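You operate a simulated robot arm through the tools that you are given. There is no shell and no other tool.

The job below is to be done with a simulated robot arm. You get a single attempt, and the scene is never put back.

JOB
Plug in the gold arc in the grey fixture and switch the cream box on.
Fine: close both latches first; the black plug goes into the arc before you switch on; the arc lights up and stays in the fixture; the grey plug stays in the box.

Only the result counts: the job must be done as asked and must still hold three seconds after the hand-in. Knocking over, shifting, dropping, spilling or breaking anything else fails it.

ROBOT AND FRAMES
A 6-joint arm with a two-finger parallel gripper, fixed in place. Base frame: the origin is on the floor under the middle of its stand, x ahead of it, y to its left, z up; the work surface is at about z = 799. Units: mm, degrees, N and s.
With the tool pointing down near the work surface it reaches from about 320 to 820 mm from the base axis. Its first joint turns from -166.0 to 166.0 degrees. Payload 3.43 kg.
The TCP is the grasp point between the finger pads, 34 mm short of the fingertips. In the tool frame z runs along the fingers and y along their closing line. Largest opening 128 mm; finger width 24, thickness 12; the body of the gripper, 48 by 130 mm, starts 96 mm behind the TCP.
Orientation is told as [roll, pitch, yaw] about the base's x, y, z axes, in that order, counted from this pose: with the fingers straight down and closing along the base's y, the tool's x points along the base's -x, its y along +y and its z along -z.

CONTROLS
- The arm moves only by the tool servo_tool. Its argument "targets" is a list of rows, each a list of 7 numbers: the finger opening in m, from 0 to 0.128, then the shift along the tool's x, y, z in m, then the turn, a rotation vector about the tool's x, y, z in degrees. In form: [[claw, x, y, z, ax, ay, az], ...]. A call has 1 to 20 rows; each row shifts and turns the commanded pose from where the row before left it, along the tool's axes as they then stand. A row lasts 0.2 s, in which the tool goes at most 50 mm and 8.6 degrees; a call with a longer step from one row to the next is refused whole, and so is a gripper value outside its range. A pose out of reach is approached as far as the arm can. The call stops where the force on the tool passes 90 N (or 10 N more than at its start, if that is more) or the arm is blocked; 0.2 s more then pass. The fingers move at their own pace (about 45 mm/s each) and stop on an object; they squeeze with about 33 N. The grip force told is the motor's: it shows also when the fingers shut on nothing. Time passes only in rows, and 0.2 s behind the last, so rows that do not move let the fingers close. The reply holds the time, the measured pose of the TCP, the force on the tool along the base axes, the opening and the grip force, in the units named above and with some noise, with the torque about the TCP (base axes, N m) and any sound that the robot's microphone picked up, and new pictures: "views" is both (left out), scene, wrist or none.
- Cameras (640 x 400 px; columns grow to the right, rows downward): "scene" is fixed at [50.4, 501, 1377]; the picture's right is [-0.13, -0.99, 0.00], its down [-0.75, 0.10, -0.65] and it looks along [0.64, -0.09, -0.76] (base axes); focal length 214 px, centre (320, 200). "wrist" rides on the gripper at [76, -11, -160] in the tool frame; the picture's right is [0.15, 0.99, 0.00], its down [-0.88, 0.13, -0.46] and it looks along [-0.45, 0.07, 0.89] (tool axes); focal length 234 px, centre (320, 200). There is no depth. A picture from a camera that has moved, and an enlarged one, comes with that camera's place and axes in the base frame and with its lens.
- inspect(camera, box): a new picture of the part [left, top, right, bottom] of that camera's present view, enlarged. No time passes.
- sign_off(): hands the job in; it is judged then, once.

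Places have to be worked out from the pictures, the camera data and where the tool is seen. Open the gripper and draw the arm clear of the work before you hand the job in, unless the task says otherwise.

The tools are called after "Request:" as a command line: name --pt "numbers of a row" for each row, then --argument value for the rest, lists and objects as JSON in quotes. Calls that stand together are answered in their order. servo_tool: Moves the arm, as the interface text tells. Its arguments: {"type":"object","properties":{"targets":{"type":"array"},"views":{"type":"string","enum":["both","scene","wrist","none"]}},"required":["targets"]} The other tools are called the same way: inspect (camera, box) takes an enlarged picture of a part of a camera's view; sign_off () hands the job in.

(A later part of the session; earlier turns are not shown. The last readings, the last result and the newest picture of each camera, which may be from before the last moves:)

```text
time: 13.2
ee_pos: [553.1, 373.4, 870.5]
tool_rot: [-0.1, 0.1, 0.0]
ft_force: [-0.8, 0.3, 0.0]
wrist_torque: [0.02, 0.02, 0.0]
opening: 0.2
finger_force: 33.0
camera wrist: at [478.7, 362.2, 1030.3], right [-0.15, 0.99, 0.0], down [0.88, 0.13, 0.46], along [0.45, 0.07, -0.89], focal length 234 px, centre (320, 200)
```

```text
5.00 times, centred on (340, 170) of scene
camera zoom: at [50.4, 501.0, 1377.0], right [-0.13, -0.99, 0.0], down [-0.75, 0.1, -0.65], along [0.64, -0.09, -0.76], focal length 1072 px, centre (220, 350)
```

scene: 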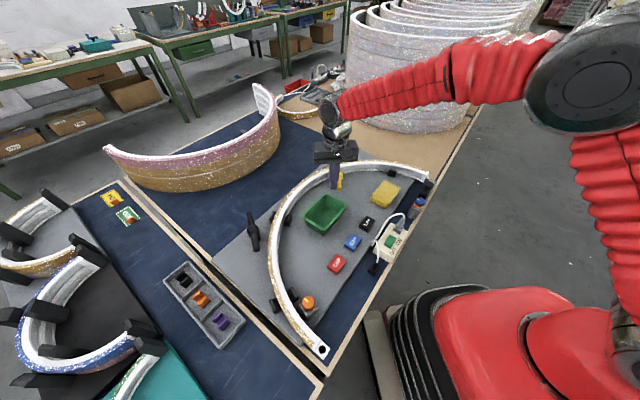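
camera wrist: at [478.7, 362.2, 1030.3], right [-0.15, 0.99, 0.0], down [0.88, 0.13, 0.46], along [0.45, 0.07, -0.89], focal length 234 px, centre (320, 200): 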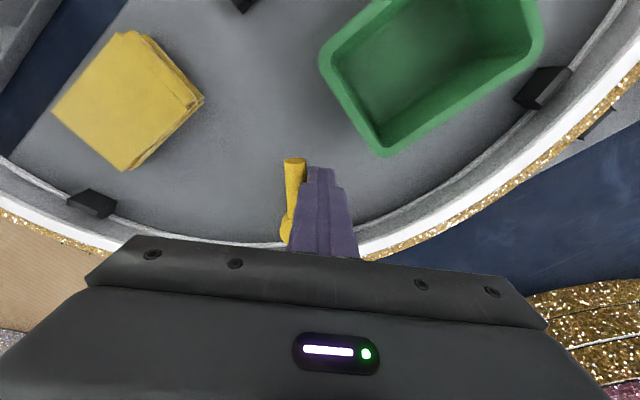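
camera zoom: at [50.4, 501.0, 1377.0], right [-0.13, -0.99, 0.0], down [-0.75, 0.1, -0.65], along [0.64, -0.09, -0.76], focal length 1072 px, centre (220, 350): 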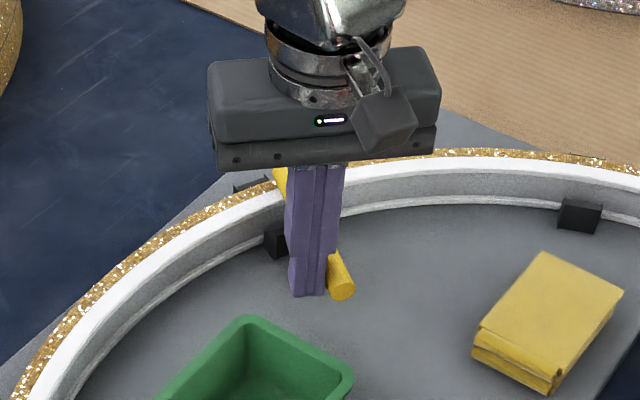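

The bar is now at about 188° with no resistance. I'll push a little further and look for a stop near radial.

Request:
servo_tool --pt "0.0 0.0 -0.0025 0 0 0 0" --pt "0.0 0.0 -0.0025 0 0 0 0" --pt "0.0 0.0 -0.0025 0 0 0 0" --views "wrist"

Request:
inspect --camera "wrist" --box '[220, 90, 420, 250]'

Request:
inspect --camera "scene" --box '[290, 130, 390, 210]'

```text
time: 14.0
ee_pos: [552.5, 365.8, 869.9]
tool_rot: [0.0, 0.0, -0.1]
ft_force: [0.4, -0.8, -0.5]
wrist_torque: [-0.01, 0.01, -0.02]
opening: 0.2
finger_force: 32.9
camera wrist: at [478.7, 355.0, 1030.6], right [-0.15, 0.99, 0.0], down [0.88, 0.13, 0.46], along [0.45, 0.07, -0.89], focal length 234 px, centre (320, 200)
```

wrist: 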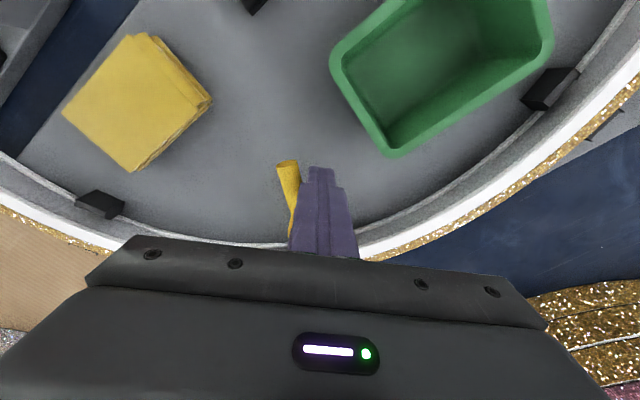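

```text
2.50 times, centred on (320, 170) of wrist
camera zoom: at [478.7, 355.0, 1030.6], right [-0.15, 0.99, 0.0], down [0.88, 0.13, 0.46], along [0.45, 0.07, -0.89], focal length 585 px, centre (320, 275)
```

zoom: 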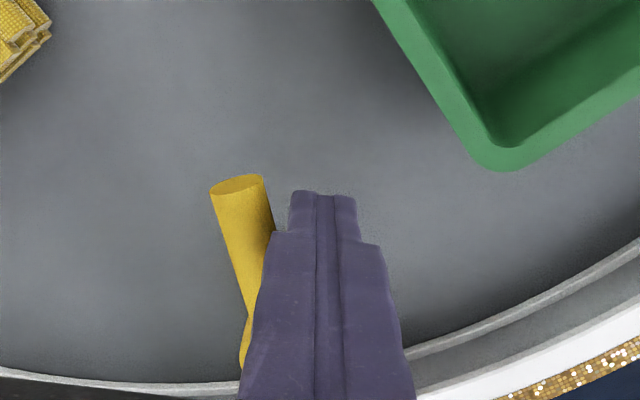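

```text
5.00 times, centred on (340, 170) of scene
camera zoom: at [50.4, 501.0, 1377.0], right [-0.13, -0.99, 0.0], down [-0.75, 0.1, -0.65], along [0.64, -0.09, -0.76], focal length 1072 px, centre (220, 350)
```

zoom: 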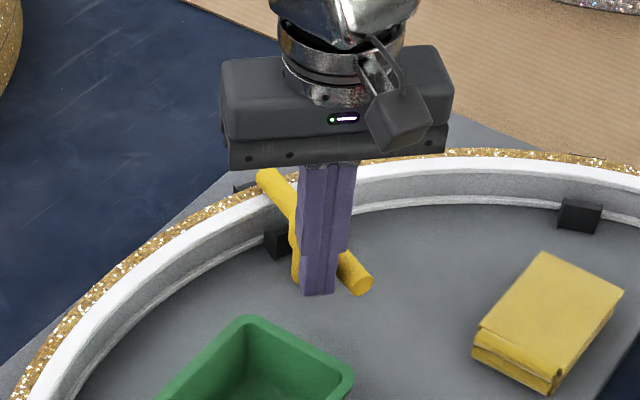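

The bar reads about 201°, which is essentially radial. I'll push a few more millimetres to find out whether there is a stop.

Request:
servo_tool --pt "0.0 0.0 -0.002 0 0 0 0" --pt "0.0 0.0 -0.0015 0 0 0 0" --views "wrist"

Request:
inspect --camera "wrist" --box '[220, 90, 420, 250]'

Request:
inspect --camera "scene" --box '[300, 140, 380, 210]'

```text
time: 14.6
ee_pos: [553.1, 364.3, 870.8]
tool_rot: [0.3, 0.0, 0.1]
ft_force: [4.0, 16.1, -2.7]
wrist_torque: [0.43, -0.05, 0.21]
opening: 0.0
finger_force: 32.8
camera wrist: at [478.4, 352.5, 1030.5], right [-0.15, 0.99, 0.0], down [0.88, 0.13, 0.46], along [0.45, 0.07, -0.89], focal length 234 px, centre (320, 200)
```

wrist: 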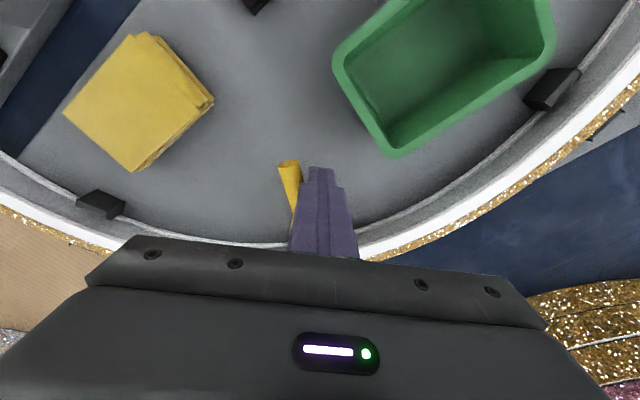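

```text
2.50 times, centred on (320, 170) of wrist
camera zoom: at [478.4, 352.5, 1030.5], right [-0.15, 0.99, 0.0], down [0.88, 0.13, 0.46], along [0.45, 0.07, -0.89], focal length 585 px, centre (320, 275)
```

zoom: 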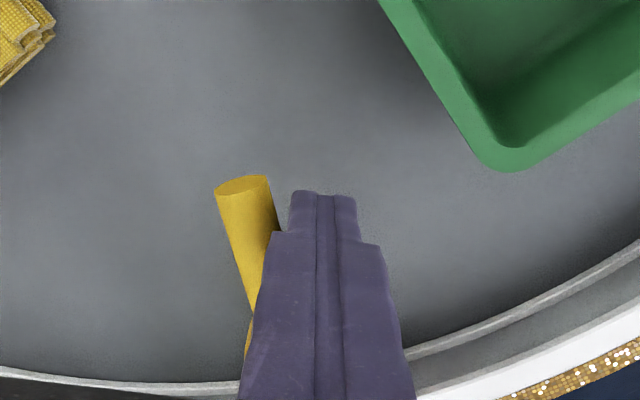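

```text
5.71 times, centred on (340, 175) of scene
camera zoom: at [50.4, 501.0, 1377.0], right [-0.13, -0.99, 0.0], down [-0.75, 0.1, -0.65], along [0.64, -0.09, -0.76], focal length 1226 px, centre (206, 343)
```

zoom: 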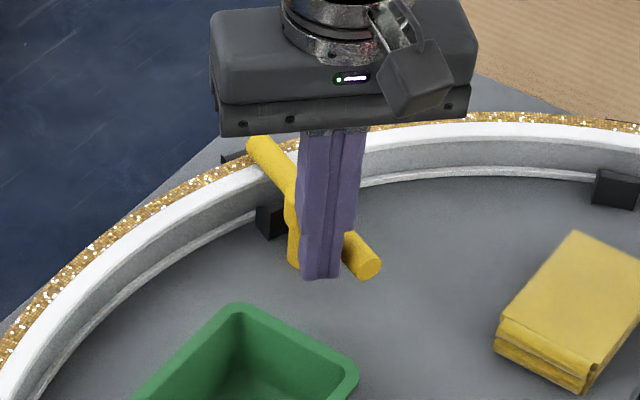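

The force rose to 16 N with the bar radial over the arc, so that is the closed stop, and it confirms the T-bars are the latches. I'll back off, lift away, and check that it stays closed.

Request:
servo_tool --pt "0.0 0.0 0.006 0 0 0 0" --pt "0.0 0.0 0.008 0 0 0 0" --pt "0.0 0 0 -0.045 0 0 0" --pt "0.0 0 0 -0.045 0 0 0" --pt "0.0 0.02 0.0 -0.03 0 0 0" --views "both"

Request:
inspect --camera "scene" --box '[300, 140, 380, 210]'

Request:
inspect --camera "wrist" --box '[220, 90, 420, 250]'

```text
time: 15.8
ee_pos: [534.5, 376.5, 994.4]
tool_rot: [0.0, -0.1, 0.1]
ft_force: [-0.7, 0.4, 0.5]
wrist_torque: [-0.04, 0.02, -0.06]
opening: 0.2
finger_force: 33.2
camera wrist: at [458.2, 365.3, 1155.2], right [-0.15, 0.99, 0.0], down [0.88, 0.13, 0.46], along [0.45, 0.07, -0.89], focal length 234 px, centre (320, 200)
```

scene: 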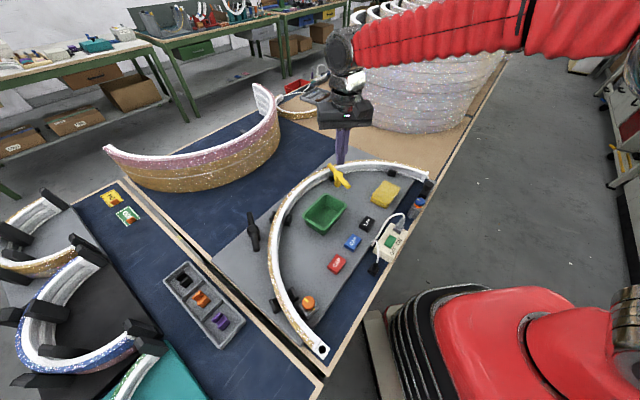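
wrist: 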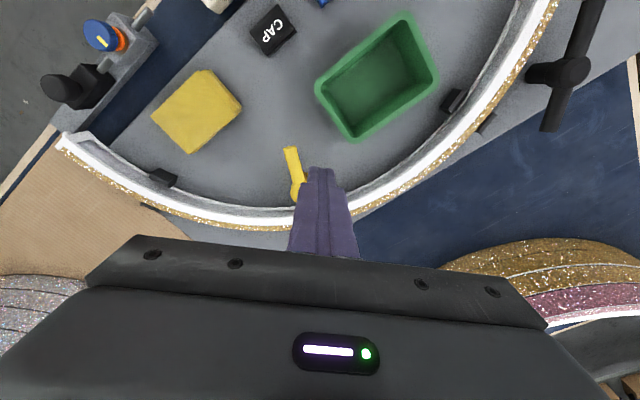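

```text
5.71 times, centred on (340, 175) of scene
camera zoom: at [50.4, 501.0, 1377.0], right [-0.13, -0.99, 0.0], down [-0.75, 0.1, -0.65], along [0.64, -0.09, -0.76], focal length 1226 px, centre (206, 343)
```

zoom: 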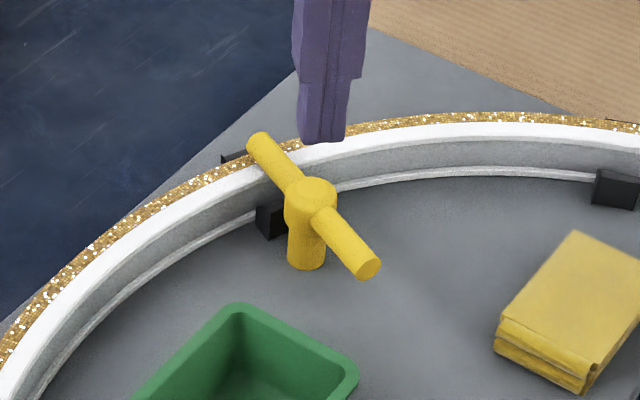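

```text
2.50 times, centred on (320, 170) of wrist
camera zoom: at [458.2, 365.3, 1155.2], right [-0.15, 0.99, 0.0], down [0.88, 0.13, 0.46], along [0.45, 0.07, -0.89], focal length 585 px, centre (320, 275)
```

zoom: 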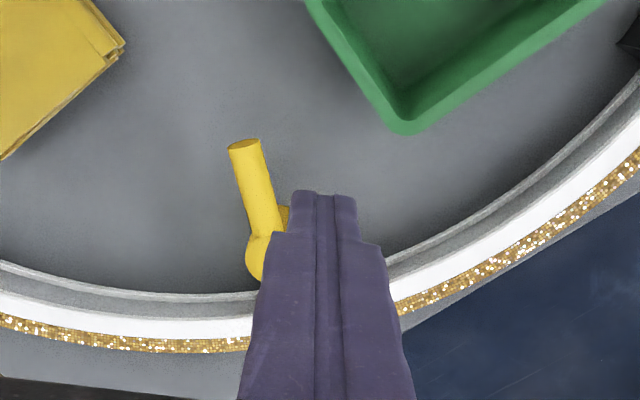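

The yellow latch is closed and holding over the arc. Now I'll go to the black latch, above the arc side of its outer arm at about (445, 630).

Request:
servo_tool --pt "0.0 0.0149 0.0422 0 0 0 0" --pt "0.0 0.0149 0.0422 0 0 0 0" --pt "0.0 0.0149 0.0422 0 0 0 0" --pt "0.0 0.0149 0.0422 0 0 0 0" --pt "0.0 0.0149 0.0422 0 0 0 0" --pt "0.0 0.0149 0.0422 0 0 0 0" --pt "0.0 0 0 0.035 0 0 0" --views "both"

Request:
inspect --camera "wrist" --box '[220, 90, 420, 250]'

Request:
inspect --camera "scene" --box '[220, 180, 300, 260]'

```text
time: 17.4
ee_pos: [442.5, 630.6, 957.8]
tool_rot: [0.1, 0.1, 0.1]
ft_force: [-0.4, -0.1, 0.0]
wrist_torque: [-0.03, -0.02, -0.01]
opening: 0.0
finger_force: 33.5
camera wrist: at [368.2, 619.3, 1118.3], right [-0.15, 0.99, 0.0], down [0.88, 0.13, 0.46], along [0.45, 0.07, -0.89], focal length 234 px, centre (320, 200)
```

scene: 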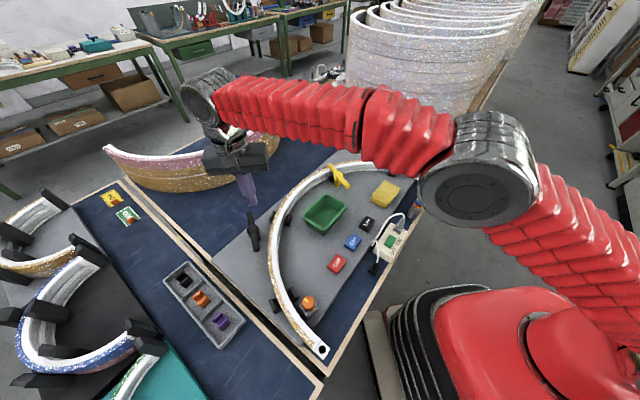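
wrist: 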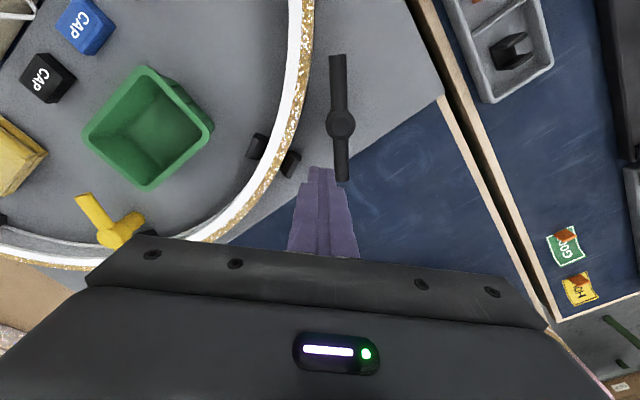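

```text
2.50 times, centred on (320, 170) of wrist
camera zoom: at [368.2, 619.3, 1118.3], right [-0.15, 0.99, 0.0], down [0.88, 0.13, 0.46], along [0.45, 0.07, -0.89], focal length 585 px, centre (320, 275)
```

zoom: 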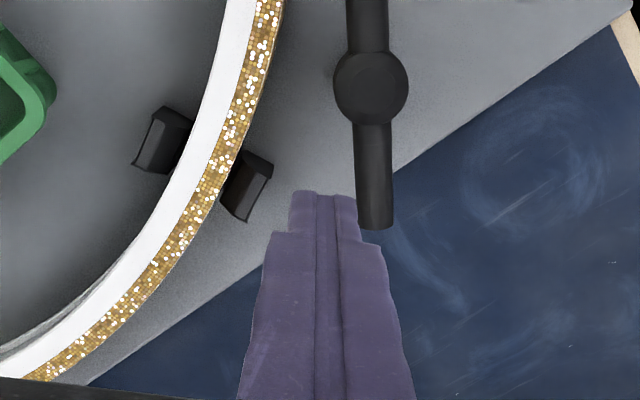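

```text
5.00 times, centred on (260, 220) of scene
camera zoom: at [50.4, 501.0, 1377.0], right [-0.13, -0.99, 0.0], down [-0.75, 0.1, -0.65], along [0.64, -0.09, -0.76], focal length 1072 px, centre (620, 100)
```

zoom: 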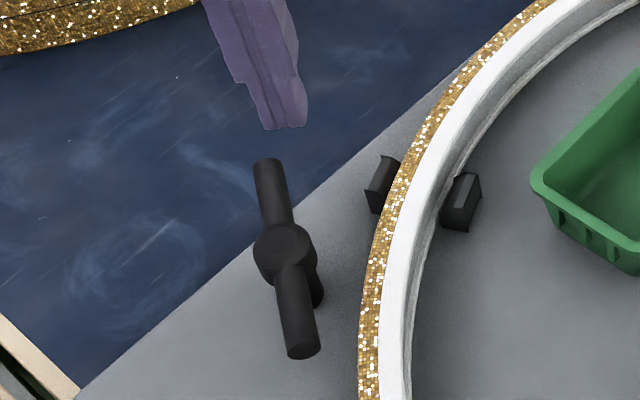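

The hub is at about (406, 648) and the bar at about 13°. I'll step 5 mm away from the bar for clearance and go down to bar height.

Request:
servo_tool --pt "0.0 0 -0.004 0.02 0 0 0" --pt "0.0 0 0 0.035 0 0 0" --pt "0.0 0 0 0.032 0 0 0" --views "wrist"

Request:
inspect --camera "wrist" --box '[220, 90, 420, 250]'

Request:
inspect --camera "scene" --box '[220, 180, 300, 260]'

```text
time: 18.2
ee_pos: [445.3, 623.3, 869.5]
tool_rot: [0.0, 0.0, 0.1]
ft_force: [0.0, -0.3, 0.3]
wrist_torque: [-0.03, 0.0, -0.03]
opening: 0.0
finger_force: 32.8
camera wrist: at [370.3, 612.3, 1029.9], right [-0.15, 0.99, 0.0], down [0.88, 0.13, 0.46], along [0.45, 0.07, -0.89], focal length 234 px, centre (320, 200)
```

wrist: 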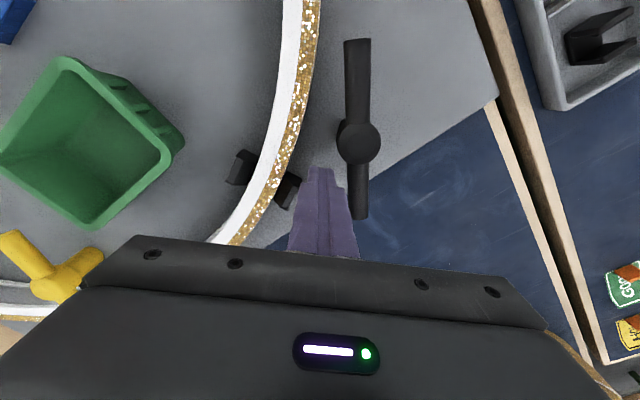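

```text
2.50 times, centred on (320, 170) of wrist
camera zoom: at [370.3, 612.3, 1029.9], right [-0.15, 0.99, 0.0], down [0.88, 0.13, 0.46], along [0.45, 0.07, -0.89], focal length 585 px, centre (320, 275)
```

zoom: 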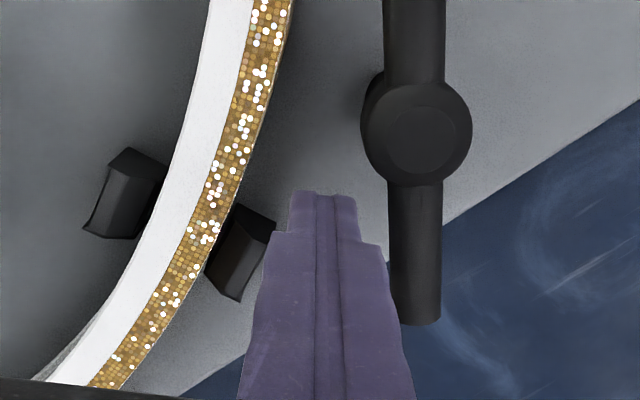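

```text
5.00 times, centred on (260, 220) of scene
camera zoom: at [50.4, 501.0, 1377.0], right [-0.13, -0.99, 0.0], down [-0.75, 0.1, -0.65], along [0.64, -0.09, -0.76], focal length 1072 px, centre (620, 100)
```

zoom: 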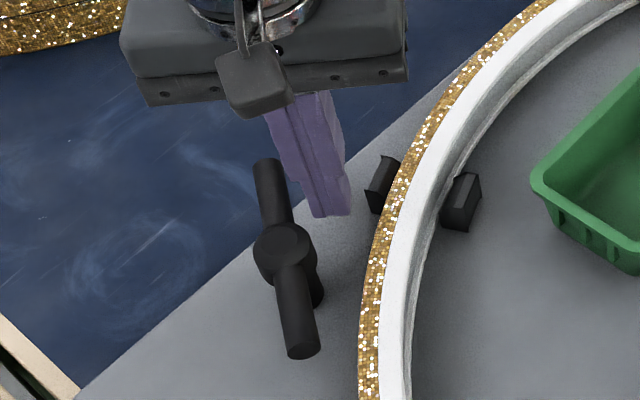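

The finger is clear between the bar and the arc. I'll push the outer arm counter-clockwise toward +y along an arc.

Request:
servo_tool --pt "0.0 0 0.0066 0 0 0 0" --pt "0.0 0 0.0066 0 0 0 0" --pt "0.0 -0.0006 0.0041 0 0 0 0" --pt "0.0 -0.0006 0.0041 0 0 0 0" --pt "0.0 0 0.0042 0 0 0 0" --pt "0.0 0 0.0042 0 0 0 0" --pt "0.0 0.001 0.0041 0 0 0 0" --pt "0.0 0.001 0.0041 0 0 0 0" --pt "0.0 0.0018 0.0038 0 0 0 0" --pt "0.0 0.0018 0.0038 0 0 0 0" --views "wrist"

Request:
inspect --camera "wrist" --box '[220, 90, 420, 250]'

Request:
inspect --camera "scene" --box '[220, 180, 300, 260]'

```text
time: 20.4
ee_pos: [440.0, 672.9, 868.8]
tool_rot: [-0.1, 0.0, -0.1]
ft_force: [0.1, -0.5, 0.8]
wrist_torque: [0.0, 0.03, -0.02]
opening: 0.0
finger_force: 32.8
camera wrist: at [364.8, 661.1, 1029.0], right [-0.15, 0.99, 0.0], down [0.88, 0.13, 0.46], along [0.45, 0.07, -0.89], focal length 234 px, centre (320, 200)
```

wrist: 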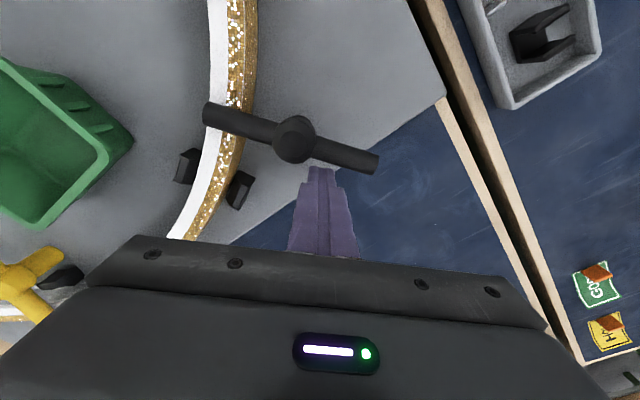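

```text
2.50 times, centred on (320, 170) of wrist
camera zoom: at [364.8, 661.1, 1029.0], right [-0.15, 0.99, 0.0], down [0.88, 0.13, 0.46], along [0.45, 0.07, -0.89], focal length 585 px, centre (320, 275)
```

zoom: 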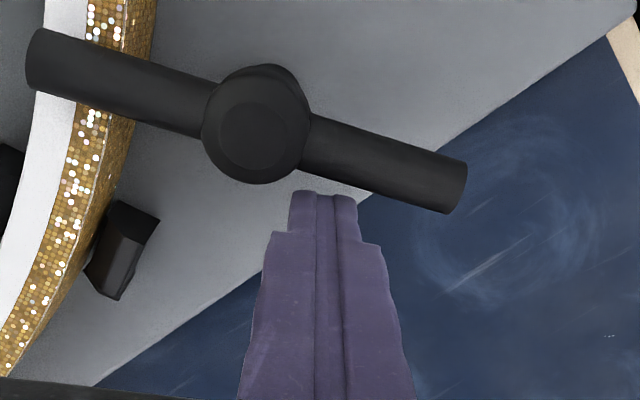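

```text
5.00 times, centred on (260, 220) of scene
camera zoom: at [50.4, 501.0, 1377.0], right [-0.13, -0.99, 0.0], down [-0.75, 0.1, -0.65], along [0.64, -0.09, -0.76], focal length 1072 px, centre (620, 100)
```

zoom: 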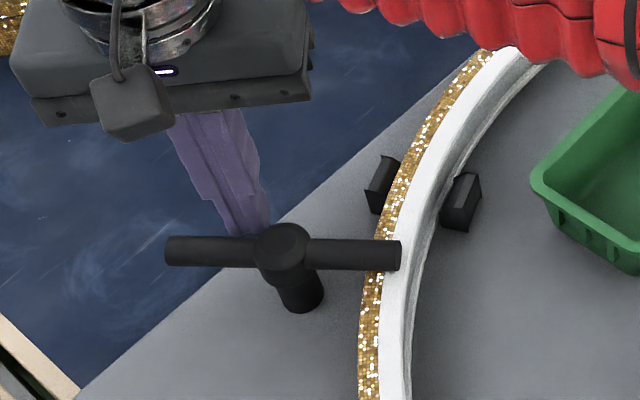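

The black bar now lies across the arc at about 81°, close to radial. I'll nudge it a little more to confirm its stop.

Request:
servo_tool --pt "0.0 0.002 0.0004 0 0 0 0" --pt "0.0 0.002 0.0004 0 0 0 0" --views "none"

```text
time: 21.0
ee_pos: [435.5, 673.9, 870.4]
tool_rot: [0.0, 0.0, 0.1]
ft_force: [-0.2, 0.3, 0.2]
wrist_torque: [0.01, -0.01, 0.0]
opening: 0.0
finger_force: 33.3
```

Request:
servo_tool --pt "0.0 0.002 0.0003 0 0 0 0" --pt "0.0 0.0015 0.0003 0 0 0 0" --views "wrist"

Request:
inspect --camera "wrist" --box '[220, 90, 420, 250]'

```text
time: 21.6
ee_pos: [432.7, 672.6, 868.1]
tool_rot: [0.0, 0.1, 0.0]
ft_force: [2.1, -0.1, -1.0]
wrist_torque: [-0.05, -0.07, -0.05]
opening: 0.0
finger_force: 32.7
camera wrist: at [357.6, 661.1, 1028.7], right [-0.15, 0.99, 0.0], down [0.88, 0.13, 0.46], along [0.45, 0.07, -0.89], focal length 234 px, centre (320, 200)
```

wrist: 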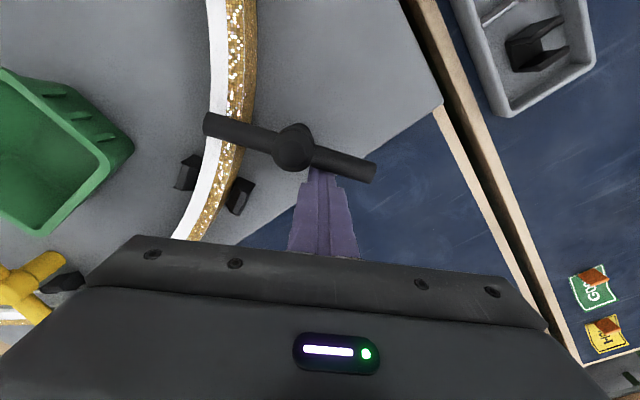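

```text
2.50 times, centred on (320, 170) of wrist
camera zoom: at [357.6, 661.1, 1028.7], right [-0.15, 0.99, 0.0], down [0.88, 0.13, 0.46], along [0.45, 0.07, -0.89], focal length 585 px, centre (320, 275)
```

zoom: 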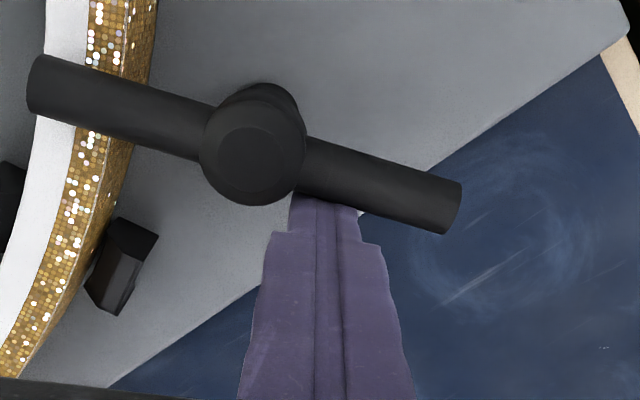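

Contact is just beginning at 2 N. One more small push should confirm the stop.

Request:
servo_tool --pt "0.0 0.0015 0.0003 0 0 0 0" --pt "0.0 0.0015 0.0002 0 0 0 0" --views "none"

```text
time: 22.2
ee_pos: [432.0, 672.4, 868.8]
tool_rot: [0.0, -0.1, -0.2]
ft_force: [22.5, -0.7, -3.8]
wrist_torque: [-0.04, -0.49, -0.2]
opening: 0.0
finger_force: 32.5
```

A firm 22 N reaction means the black latch is at its closed stop. I'll back off, lift, and verify both latches.

Request:
servo_tool --pt "0.0 -0.006 0 0 0 0 0" --pt "0.0 -0.008 0 0 0 0 0" --pt "0.0 0 0 -0.045 0 0 0" --pt "0.0 0 0 -0.045 0 0 0" --pt "0.0 0.03 -0.03 -0.02 0 0 0" --pt "0.0 0.03 -0.035 0 0 0 0" --views "both"

Request:
inspect --camera "scene" --box '[220, 140, 380, 260]'

```text
time: 23.6
ee_pos: [425.5, 659.0, 975.1]
tool_rot: [0.0, 0.1, 0.0]
ft_force: [0.7, 0.4, 0.1]
wrist_torque: [0.01, 0.0, -0.01]
opening: 0.2
finger_force: 33.4
out of reach, approached as far as the arm can: row 3, 4, 5, 6
camera wrist: at [350.2, 648.4, 1135.6], right [-0.15, 0.99, 0.0], down [0.88, 0.13, 0.45], along [0.45, 0.06, -0.89], focal length 234 px, centre (320, 200)
```

scene: 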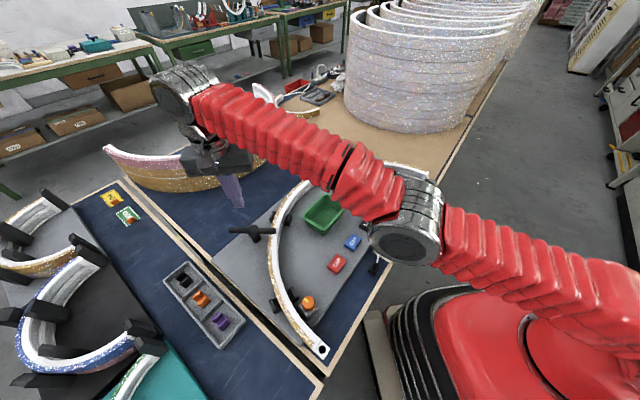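
wrist: 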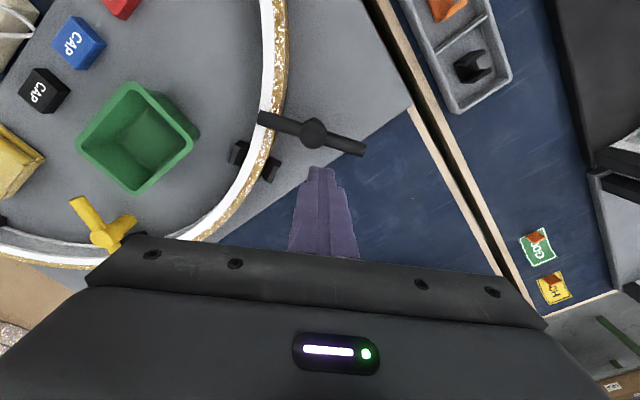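

```text
3.33 times, centred on (300, 200) of scene
camera zoom: at [50.4, 501.0, 1377.0], right [-0.13, -0.99, 0.0], down [-0.75, 0.1, -0.65], along [0.64, -0.09, -0.76], focal length 715 px, centre (387, 200)
```

zoom: 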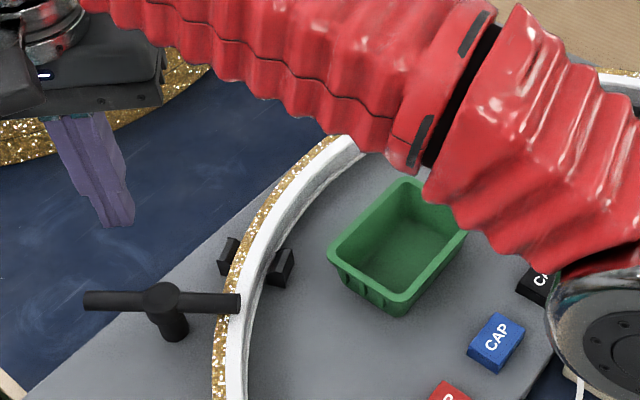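

Both latches are closed and the black bar lies across the arc. The reply flagged some rows as out of reach, so I'll hold for a moment to see where the commanded pose stands.

Request:
servo_tool --pt "0.0 0 0 0 0 0 0" --views "none"

```text
time: 24.0
ee_pos: [424.9, 660.4, 975.7]
tool_rot: [-0.2, 0.0, 0.0]
ft_force: [-0.6, -0.4, -0.5]
wrist_torque: [-0.01, -0.02, -0.01]
opening: 0.0
finger_force: 33.0
```

The arm is steady at (425, 660, 976). Now I'll go above the black plug and turn the tool by 44.5°. That way the fingers close across the strip, clear of the cream box.

Request:
servo_tool --pt "0.06 0.01975 -0.0425 -0.0025 0 0 0" --pt "0.06 0.01975 -0.0425 -0.0025 0 0 0" --pt "0.06 0.01975 -0.0425 -0.0025 0 0 0" --pt "0.06 0.01975 -0.0425 -0.0025 0 0 0" --pt "0.06 0.01975 -0.0425 -0.0025 0 0 0" --pt "0.06 0.01975 -0.0425 -0.0025 0 0 0" --pt "0.06 0.01975 -0.0425 -0.0025 0 0 0" --pt "0.06 0.01975 -0.0425 -0.0025 0 0 0" --pt "0.06 0 0 0 0 0 7.4" --pt "0.06 0 0 0 0 0 7.4" --pt "0.06 0 0 0 0 0 7.4" --pt "0.06 0 0 0 0 0 7.4" --pt "0.06 0 0 0 0 0 7.4" --pt "0.06 0 0 0 0 0 7.5" --views "both"

Request:
inspect --camera "wrist" --box '[220, 90, 420, 250]'

Request:
inspect --camera "scene" --box '[220, 140, 440, 280]'

```text
time: 27.0
ee_pos: [429.9, 644.4, 1010.5]
tool_rot: [0.0, 0.0, -44.5]
ft_force: [0.6, -0.5, 0.1]
wrist_torque: [-0.01, -0.02, 0.03]
opening: 59.8
finger_force: 0.0
out of reach, approached as far as the arm can: row 1, 2, 3, 4, 5, 6, 7, 8
camera wrist: at [369.5, 689.8, 1170.3], right [0.59, 0.81, 0.0], down [0.72, -0.53, 0.46], along [0.37, -0.27, -0.89], focal length 234 px, centre (320, 200)
```

scene: 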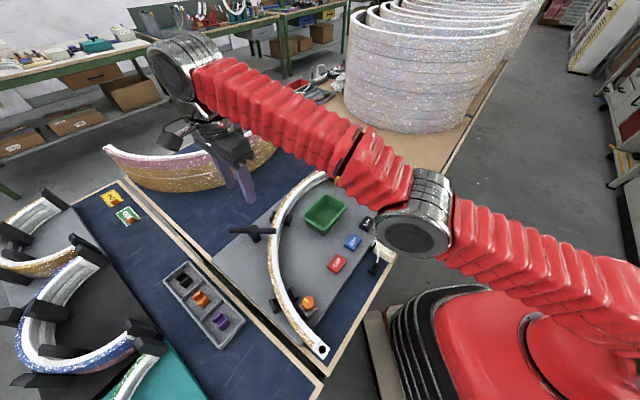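
wrist: 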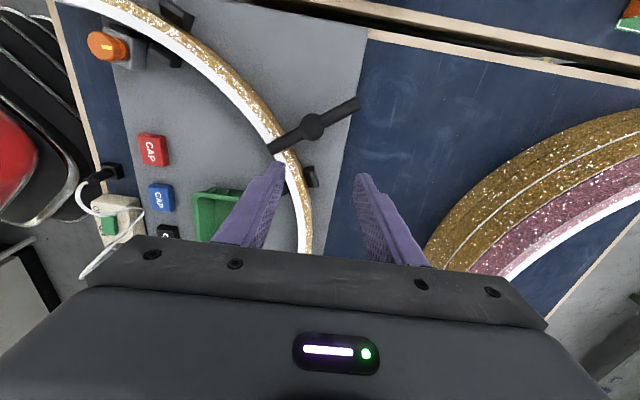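

```text
2.50 times, centred on (320, 170) of wrist
camera zoom: at [369.5, 689.8, 1170.3], right [0.59, 0.81, 0.0], down [0.72, -0.53, 0.46], along [0.37, -0.27, -0.89], focal length 585 px, centre (320, 275)
```

zoom: 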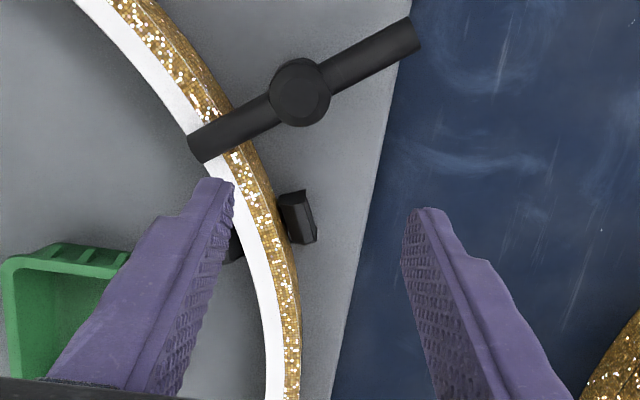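

```text
2.86 times, centred on (330, 210) of scene
camera zoom: at [50.4, 501.0, 1377.0], right [-0.13, -0.99, 0.0], down [-0.75, 0.1, -0.65], along [0.64, -0.09, -0.76], focal length 613 px, centre (291, 171)
```

zoom: 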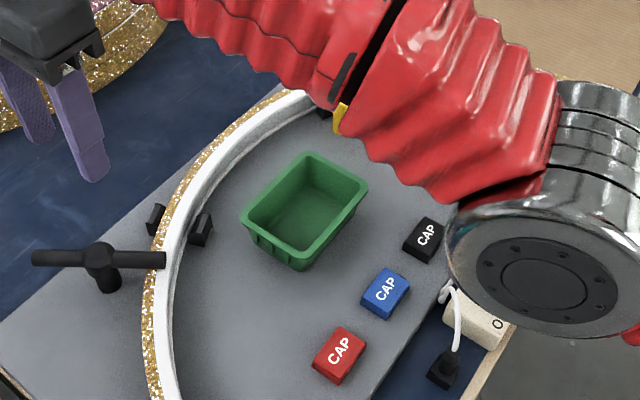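

The sideways rows were not carried out. The arm is stretched almost straight here and seems stuck near full extension. I'll come down slightly and inward in small steps to get out of it.

Request:
servo_tool --pt "0.06 0 0 0.02 0 0 0" --pt "0.06 0 0 0.02 0 0 0" --views "none"

```text
time: 27.6
ee_pos: [436.0, 653.2, 973.3]
tool_rot: [-0.2, 0.0, -44.5]
ft_force: [0.5, -0.7, 0.0]
wrist_torque: [-0.01, 0.03, 0.01]
opening: 60.2
finger_force: 0.0
out of reach, approached as far as the arm can: row 1, 2
```

The arm is still at its straight-elbow limit. I'll combine an inward step with more downward motion, keeping the tips above the latch.

Request:
servo_tool --pt "0.06 -0.0028 -0.0147 0.02 0 0 0" --pt "0.06 -0.0028 -0.0147 0.02 0 0 0" --views "none"

```text
time: 28.2
ee_pos: [437.2, 656.7, 957.8]
tool_rot: [-0.1, 0.1, -44.5]
ft_force: [-0.3, -0.1, 0.8]
wrist_torque: [-0.01, 0.03, 0.02]
opening: 60.0
finger_force: 0.1
out of reach, approached as far as the arm can: row 1, 2
```

The elbow is straight, so inward motion alone does nothing. I'll swing sideways to the free area left of the black latch and then go lower, which should bend the elbow.

Request:
servo_tool --pt "0.06 0.0383 -0.01 0.0 0 0 0" --pt "0.06 0.0383 -0.01 0.0 0 0 0" --pt "0.06 0.0383 -0.01 0.0 0 0 0" --views "both"

```text
time: 29.0
ee_pos: [336.3, 714.2, 956.9]
tool_rot: [0.0, 0.0, -44.5]
ft_force: [0.5, 0.5, -0.6]
wrist_torque: [-0.02, 0.05, 0.02]
opening: 60.0
finger_force: 0.1
camera wrist: at [275.1, 760.0, 1117.6], right [0.59, 0.81, 0.0], down [0.72, -0.52, 0.46], along [0.37, -0.27, -0.89], focal length 234 px, centre (320, 200)
```

scene: 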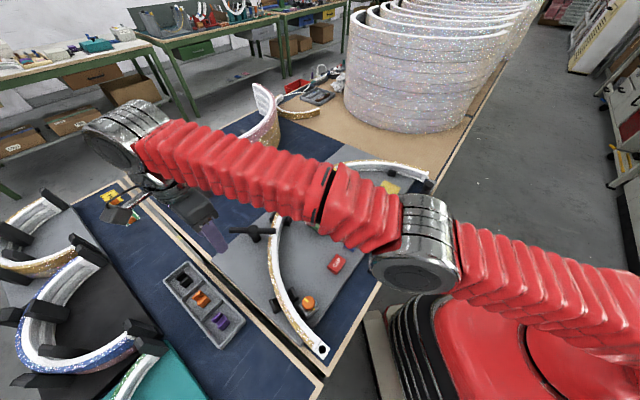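
wrist: 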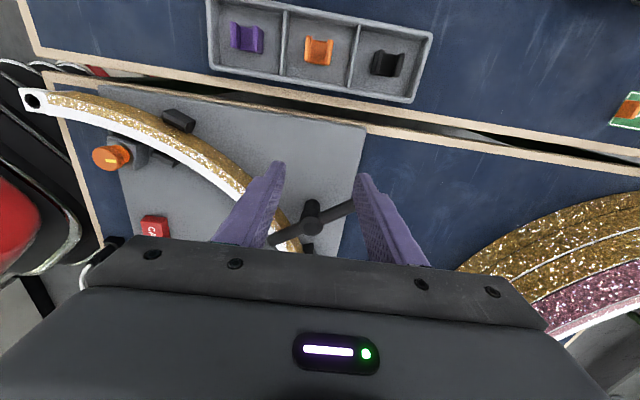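

That worked without a flag. I'll try small inward and downward steps from here.

Request:
servo_tool --pt "0.06 0 0 0.02 0 0 0" --pt "0.06 -0.0017 -0.0047 0.015 0 0 0" --pt "0.06 -0.0033 -0.0094 0.01 0 0 0" --views "none"

```text
time: 29.8
ee_pos: [330.9, 701.7, 909.8]
tool_rot: [0.0, 0.0, -44.5]
ft_force: [-0.3, -0.8, -0.3]
wrist_torque: [0.0, -0.01, -0.01]
opening: 59.9
finger_force: 0.1
```

The elbow is bending again. Now I'll go to above the black plug at about (267, 320, 1000).

Request:
servo_tool --pt "0.06 -0.02466 -0.0352 0 0 0 0" --pt "0.06 -0.02466 -0.0352 0 0 0 0" --pt "0.06 -0.02466 -0.0352 -0.0129 0 0 0" --pt "0.06 -0.02466 -0.0352 -0.0129 0 0 0" --pt "0.06 -0.02466 -0.0352 -0.0129 0 0 0" --pt "0.06 -0.02466 -0.0352 -0.0129 0 0 0" --pt "0.06 -0.02466 -0.0352 -0.0129 0 0 0" --pt "0.06 -0.02466 -0.0352 -0.0129 0 0 0" --pt "0.06 -0.02466 -0.0352 -0.0129 0 0 0" --views "both"

Request:
inspect --camera "wrist" --box '[220, 90, 420, 250]'

Request:
inspect --camera "scene" --box '[230, 150, 430, 290]'

```text
time: 31.8
ee_pos: [265.0, 319.2, 1000.5]
tool_rot: [0.0, 0.0, -44.4]
ft_force: [0.6, 0.2, 0.2]
wrist_torque: [0.02, 0.0, -0.03]
opening: 59.8
finger_force: 0.0
camera wrist: at [203.0, 365.5, 1160.8], right [0.59, 0.81, 0.0], down [0.72, -0.52, 0.46], along [0.37, -0.27, -0.89], focal length 234 px, centre (320, 200)
```

scene: 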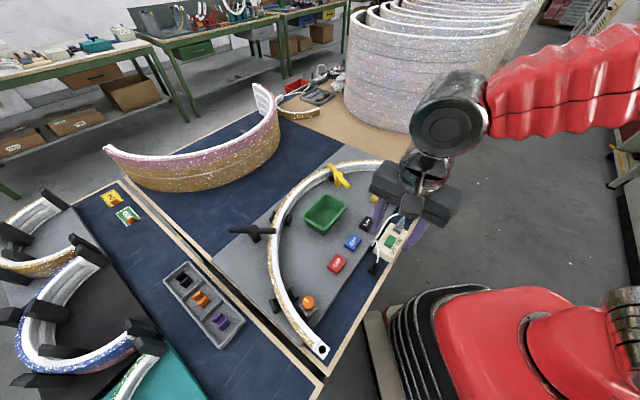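
wrist: 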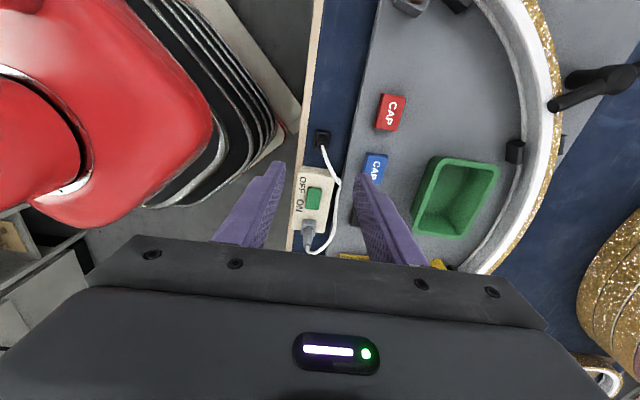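

```text
2.50 times, centred on (320, 170) of wrist
camera zoom: at [203.0, 365.5, 1160.8], right [0.59, 0.81, 0.0], down [0.72, -0.52, 0.46], along [0.37, -0.27, -0.89], focal length 585 px, centre (320, 275)
```

zoom: 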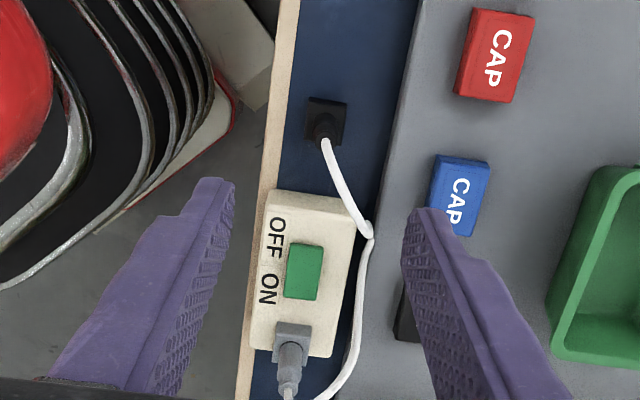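

```text
2.86 times, centred on (330, 220) of scene
camera zoom: at [50.4, 501.0, 1377.0], right [-0.13, -0.99, 0.0], down [-0.75, 0.1, -0.65], along [0.64, -0.09, -0.76], focal length 613 px, centre (291, 143)
```

zoom: 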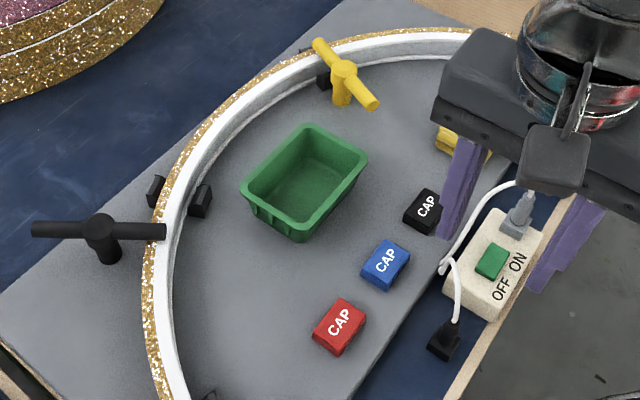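

Request:
inspect --camera "wrist" --box '[300, 115, 350, 155]'

Request:
inspect --camera "scene" --box '[355, 205, 415, 285]'

```text
10.00 times, centred on (325, 135) of wrist
camera zoom: at [203.0, 365.5, 1160.8], right [0.59, 0.81, 0.0], down [0.72, -0.52, 0.46], along [0.37, -0.27, -0.89], focal length 2342 px, centre (270, 850)
```

zoom: 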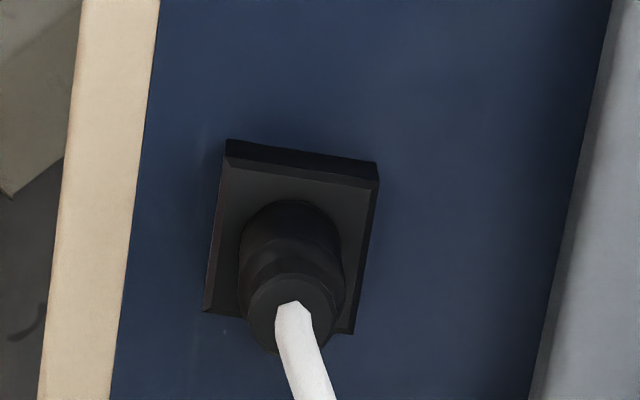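

```text
5.00 times, centred on (385, 245) of scene
camera zoom: at [50.4, 501.0, 1377.0], right [-0.13, -0.99, 0.0], down [-0.75, 0.1, -0.65], along [0.64, -0.09, -0.76], focal length 1072 px, centre (-5, -25)
```

zoom: 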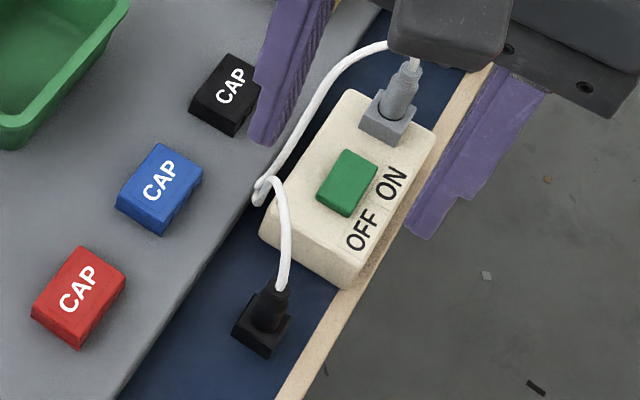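

The plug is at about (269, 322), aligned with the tool, with the flange top at about z 810. I'll correct sideways, narrow the opening to 44 mm, and go halfway down before refining.

Request:
servo_tool --pt "0.044 -0.0005 0.0044 0.03 0 0 0" --pt "0.044 0 0 0.04 0 0 0" --pt "0.044 0 0 0.03 0 0 0" --views "both"

Request:
inspect --camera "wrist" --box '[270, 100, 370, 220]'

Request:
inspect --camera "scene" --box '[345, 195, 425, 290]'

```text
time: 32.6
ee_pos: [270.0, 322.7, 899.7]
tool_rot: [0.0, 0.0, -44.5]
ft_force: [-0.3, -0.4, 0.2]
wrist_torque: [-0.02, 0.0, 0.0]
opening: 43.9
finger_force: 0.2
camera wrist: at [208.8, 367.6, 1060.5], right [0.59, 0.81, 0.0], down [0.72, -0.52, 0.46], along [0.37, -0.27, -0.89], focal length 234 px, centre (320, 200)
```

scene: 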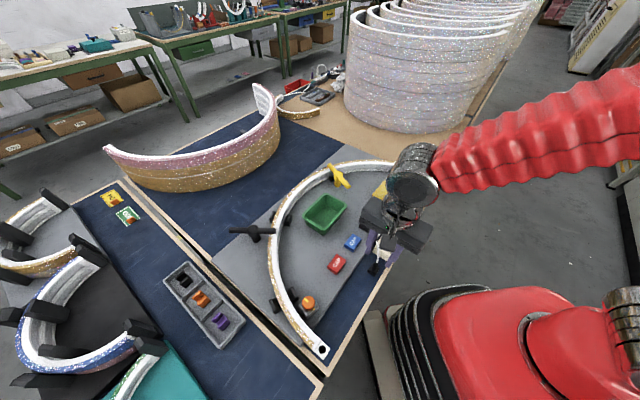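
wrist: 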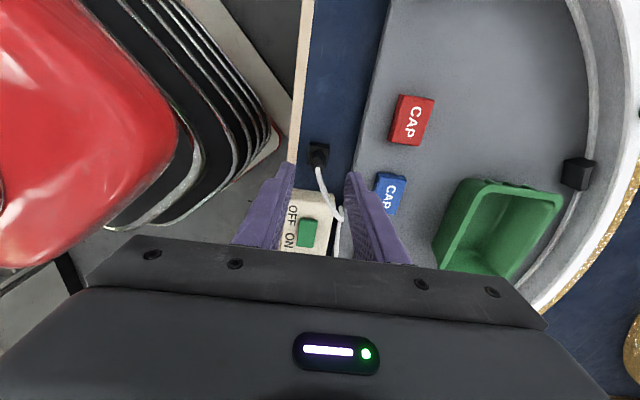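

```text
3.33 times, centred on (320, 160) of wrist
camera zoom: at [208.8, 367.6, 1060.5], right [0.59, 0.81, 0.0], down [0.72, -0.52, 0.46], along [0.37, -0.27, -0.89], focal length 781 px, centre (320, 333)
```

zoom: 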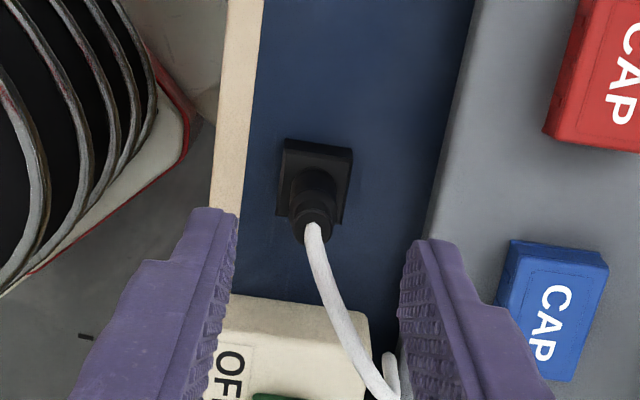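

```text
4.21 times, centred on (385, 242) of scene
camera zoom: at [50.4, 501.0, 1377.0], right [-0.13, -0.99, 0.0], down [-0.75, 0.1, -0.65], along [0.64, -0.09, -0.76], focal length 903 px, centre (46, 21)
```

zoom: 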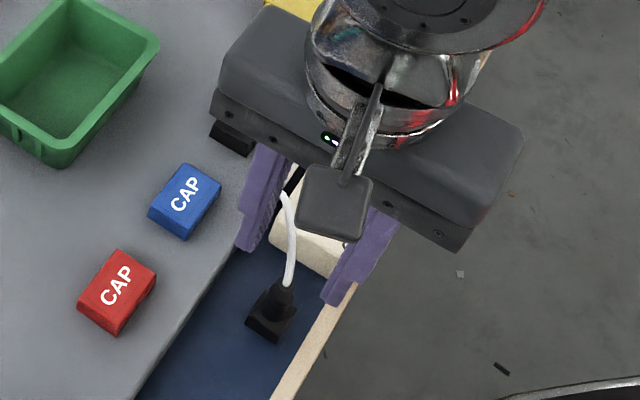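

The plug lies centred under the TCP at about (269.5, 322). I'll go down to about 848 in decreasing steps, watching the force because the left finger passes over the wooden rim.

Request:
servo_tool --pt "0.04 0 0 0.02 0 0 0" --pt "0.04 0 0 0.015 0 0 0" --pt "0.036 0 0 0.008 0 0 0" --pt "0.036 0 0 0.006 0 0 0" --views "both"

Request:
inspect --camera "wrist" --box '[270, 110, 370, 220]'

Request:
inspect --camera "scene" --box '[350, 220, 410, 290]'

```text
time: 33.6
ee_pos: [269.7, 322.5, 853.9]
tool_rot: [0.0, 0.0, -44.5]
ft_force: [-0.1, 0.0, 0.5]
wrist_torque: [0.0, 0.03, -0.01]
opening: 36.0
finger_force: 0.0
camera wrist: at [209.5, 367.8, 1013.2], right [0.59, 0.81, 0.0], down [0.72, -0.52, 0.46], along [0.37, -0.27, -0.89], focal length 234 px, centre (320, 200)
```

scene: 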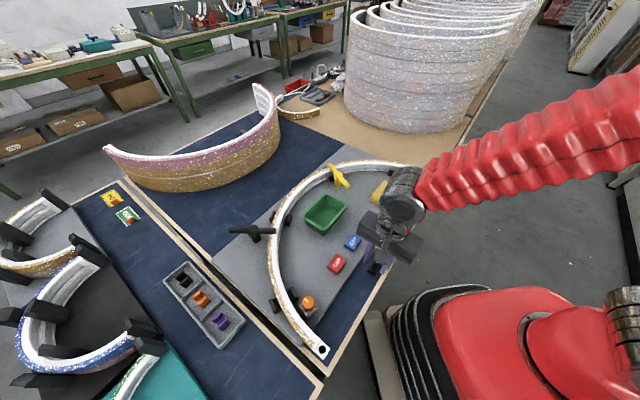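
wrist: 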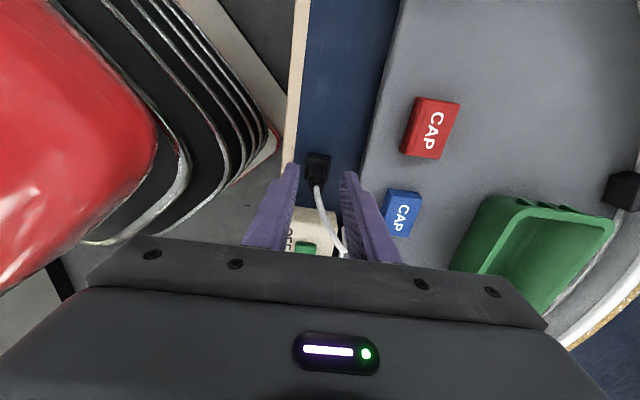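

```text
3.64 times, centred on (320, 165) of wrist
camera zoom: at [209.5, 367.8, 1013.2], right [0.59, 0.81, 0.0], down [0.72, -0.52, 0.46], along [0.37, -0.27, -0.89], focal length 852 px, centre (320, 327)
```

zoom: 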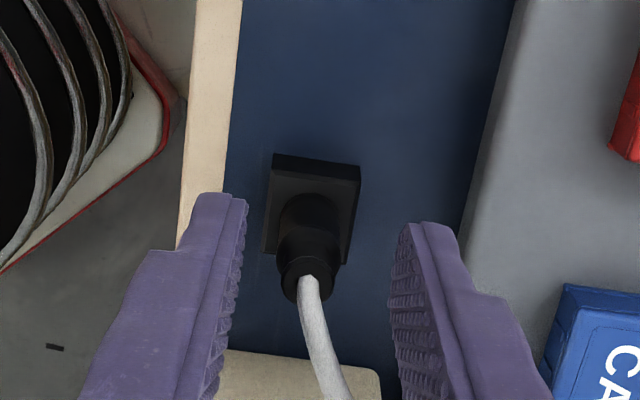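

```text
5.71 times, centred on (380, 255) of scene
camera zoom: at [50.4, 501.0, 1377.0], right [-0.13, -0.99, 0.0], down [-0.75, 0.1, -0.65], along [0.64, -0.09, -0.76], focal length 1226 px, centre (-23, -114)
```

zoom: 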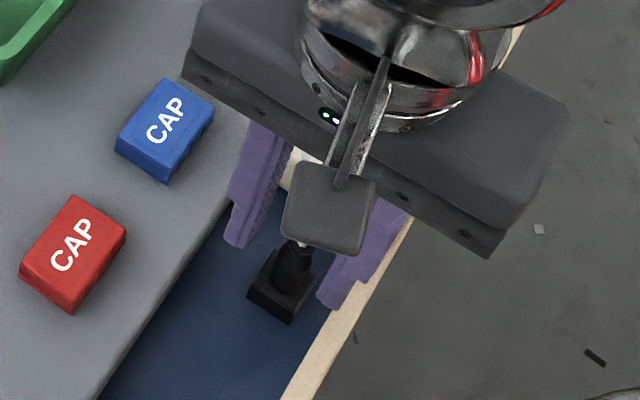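

The neck is within about 2 mm of centre. I'll make a small correction, lower another 6 mm, and close on the neck just above the flange.

Request:
servo_tool --pt "0.036 0.002 -0.001 0.003 0 0 0" --pt "0.036 0 0 0.003 0 0 0" --pt "0.03 0 0 0 0 0 0" --views "none"

Request:
inspect --camera "wrist" --box '[270, 110, 370, 220]'

```text
time: 34.4
ee_pos: [267.6, 323.2, 846.2]
tool_rot: [0.1, 0.0, -44.5]
ft_force: [-1.2, 0.3, 0.4]
wrist_torque: [-0.02, 0.02, -0.01]
opening: 30.1
finger_force: 0.1
```

```text
3.64 times, centred on (320, 165) of wrist
camera zoom: at [206.4, 368.8, 1006.8], right [0.59, 0.81, 0.0], down [0.72, -0.52, 0.46], along [0.37, -0.27, -0.89], focal length 852 px, centre (320, 327)
```

zoom: 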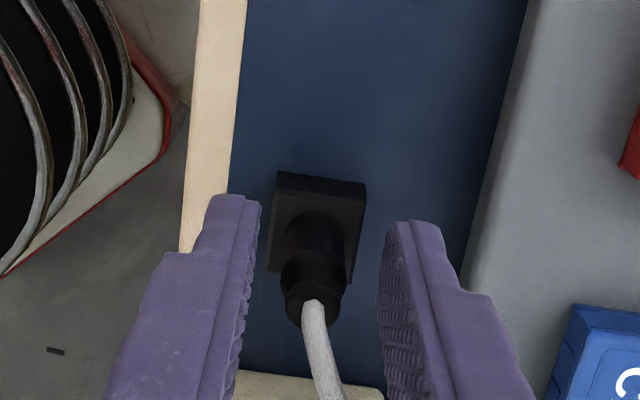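

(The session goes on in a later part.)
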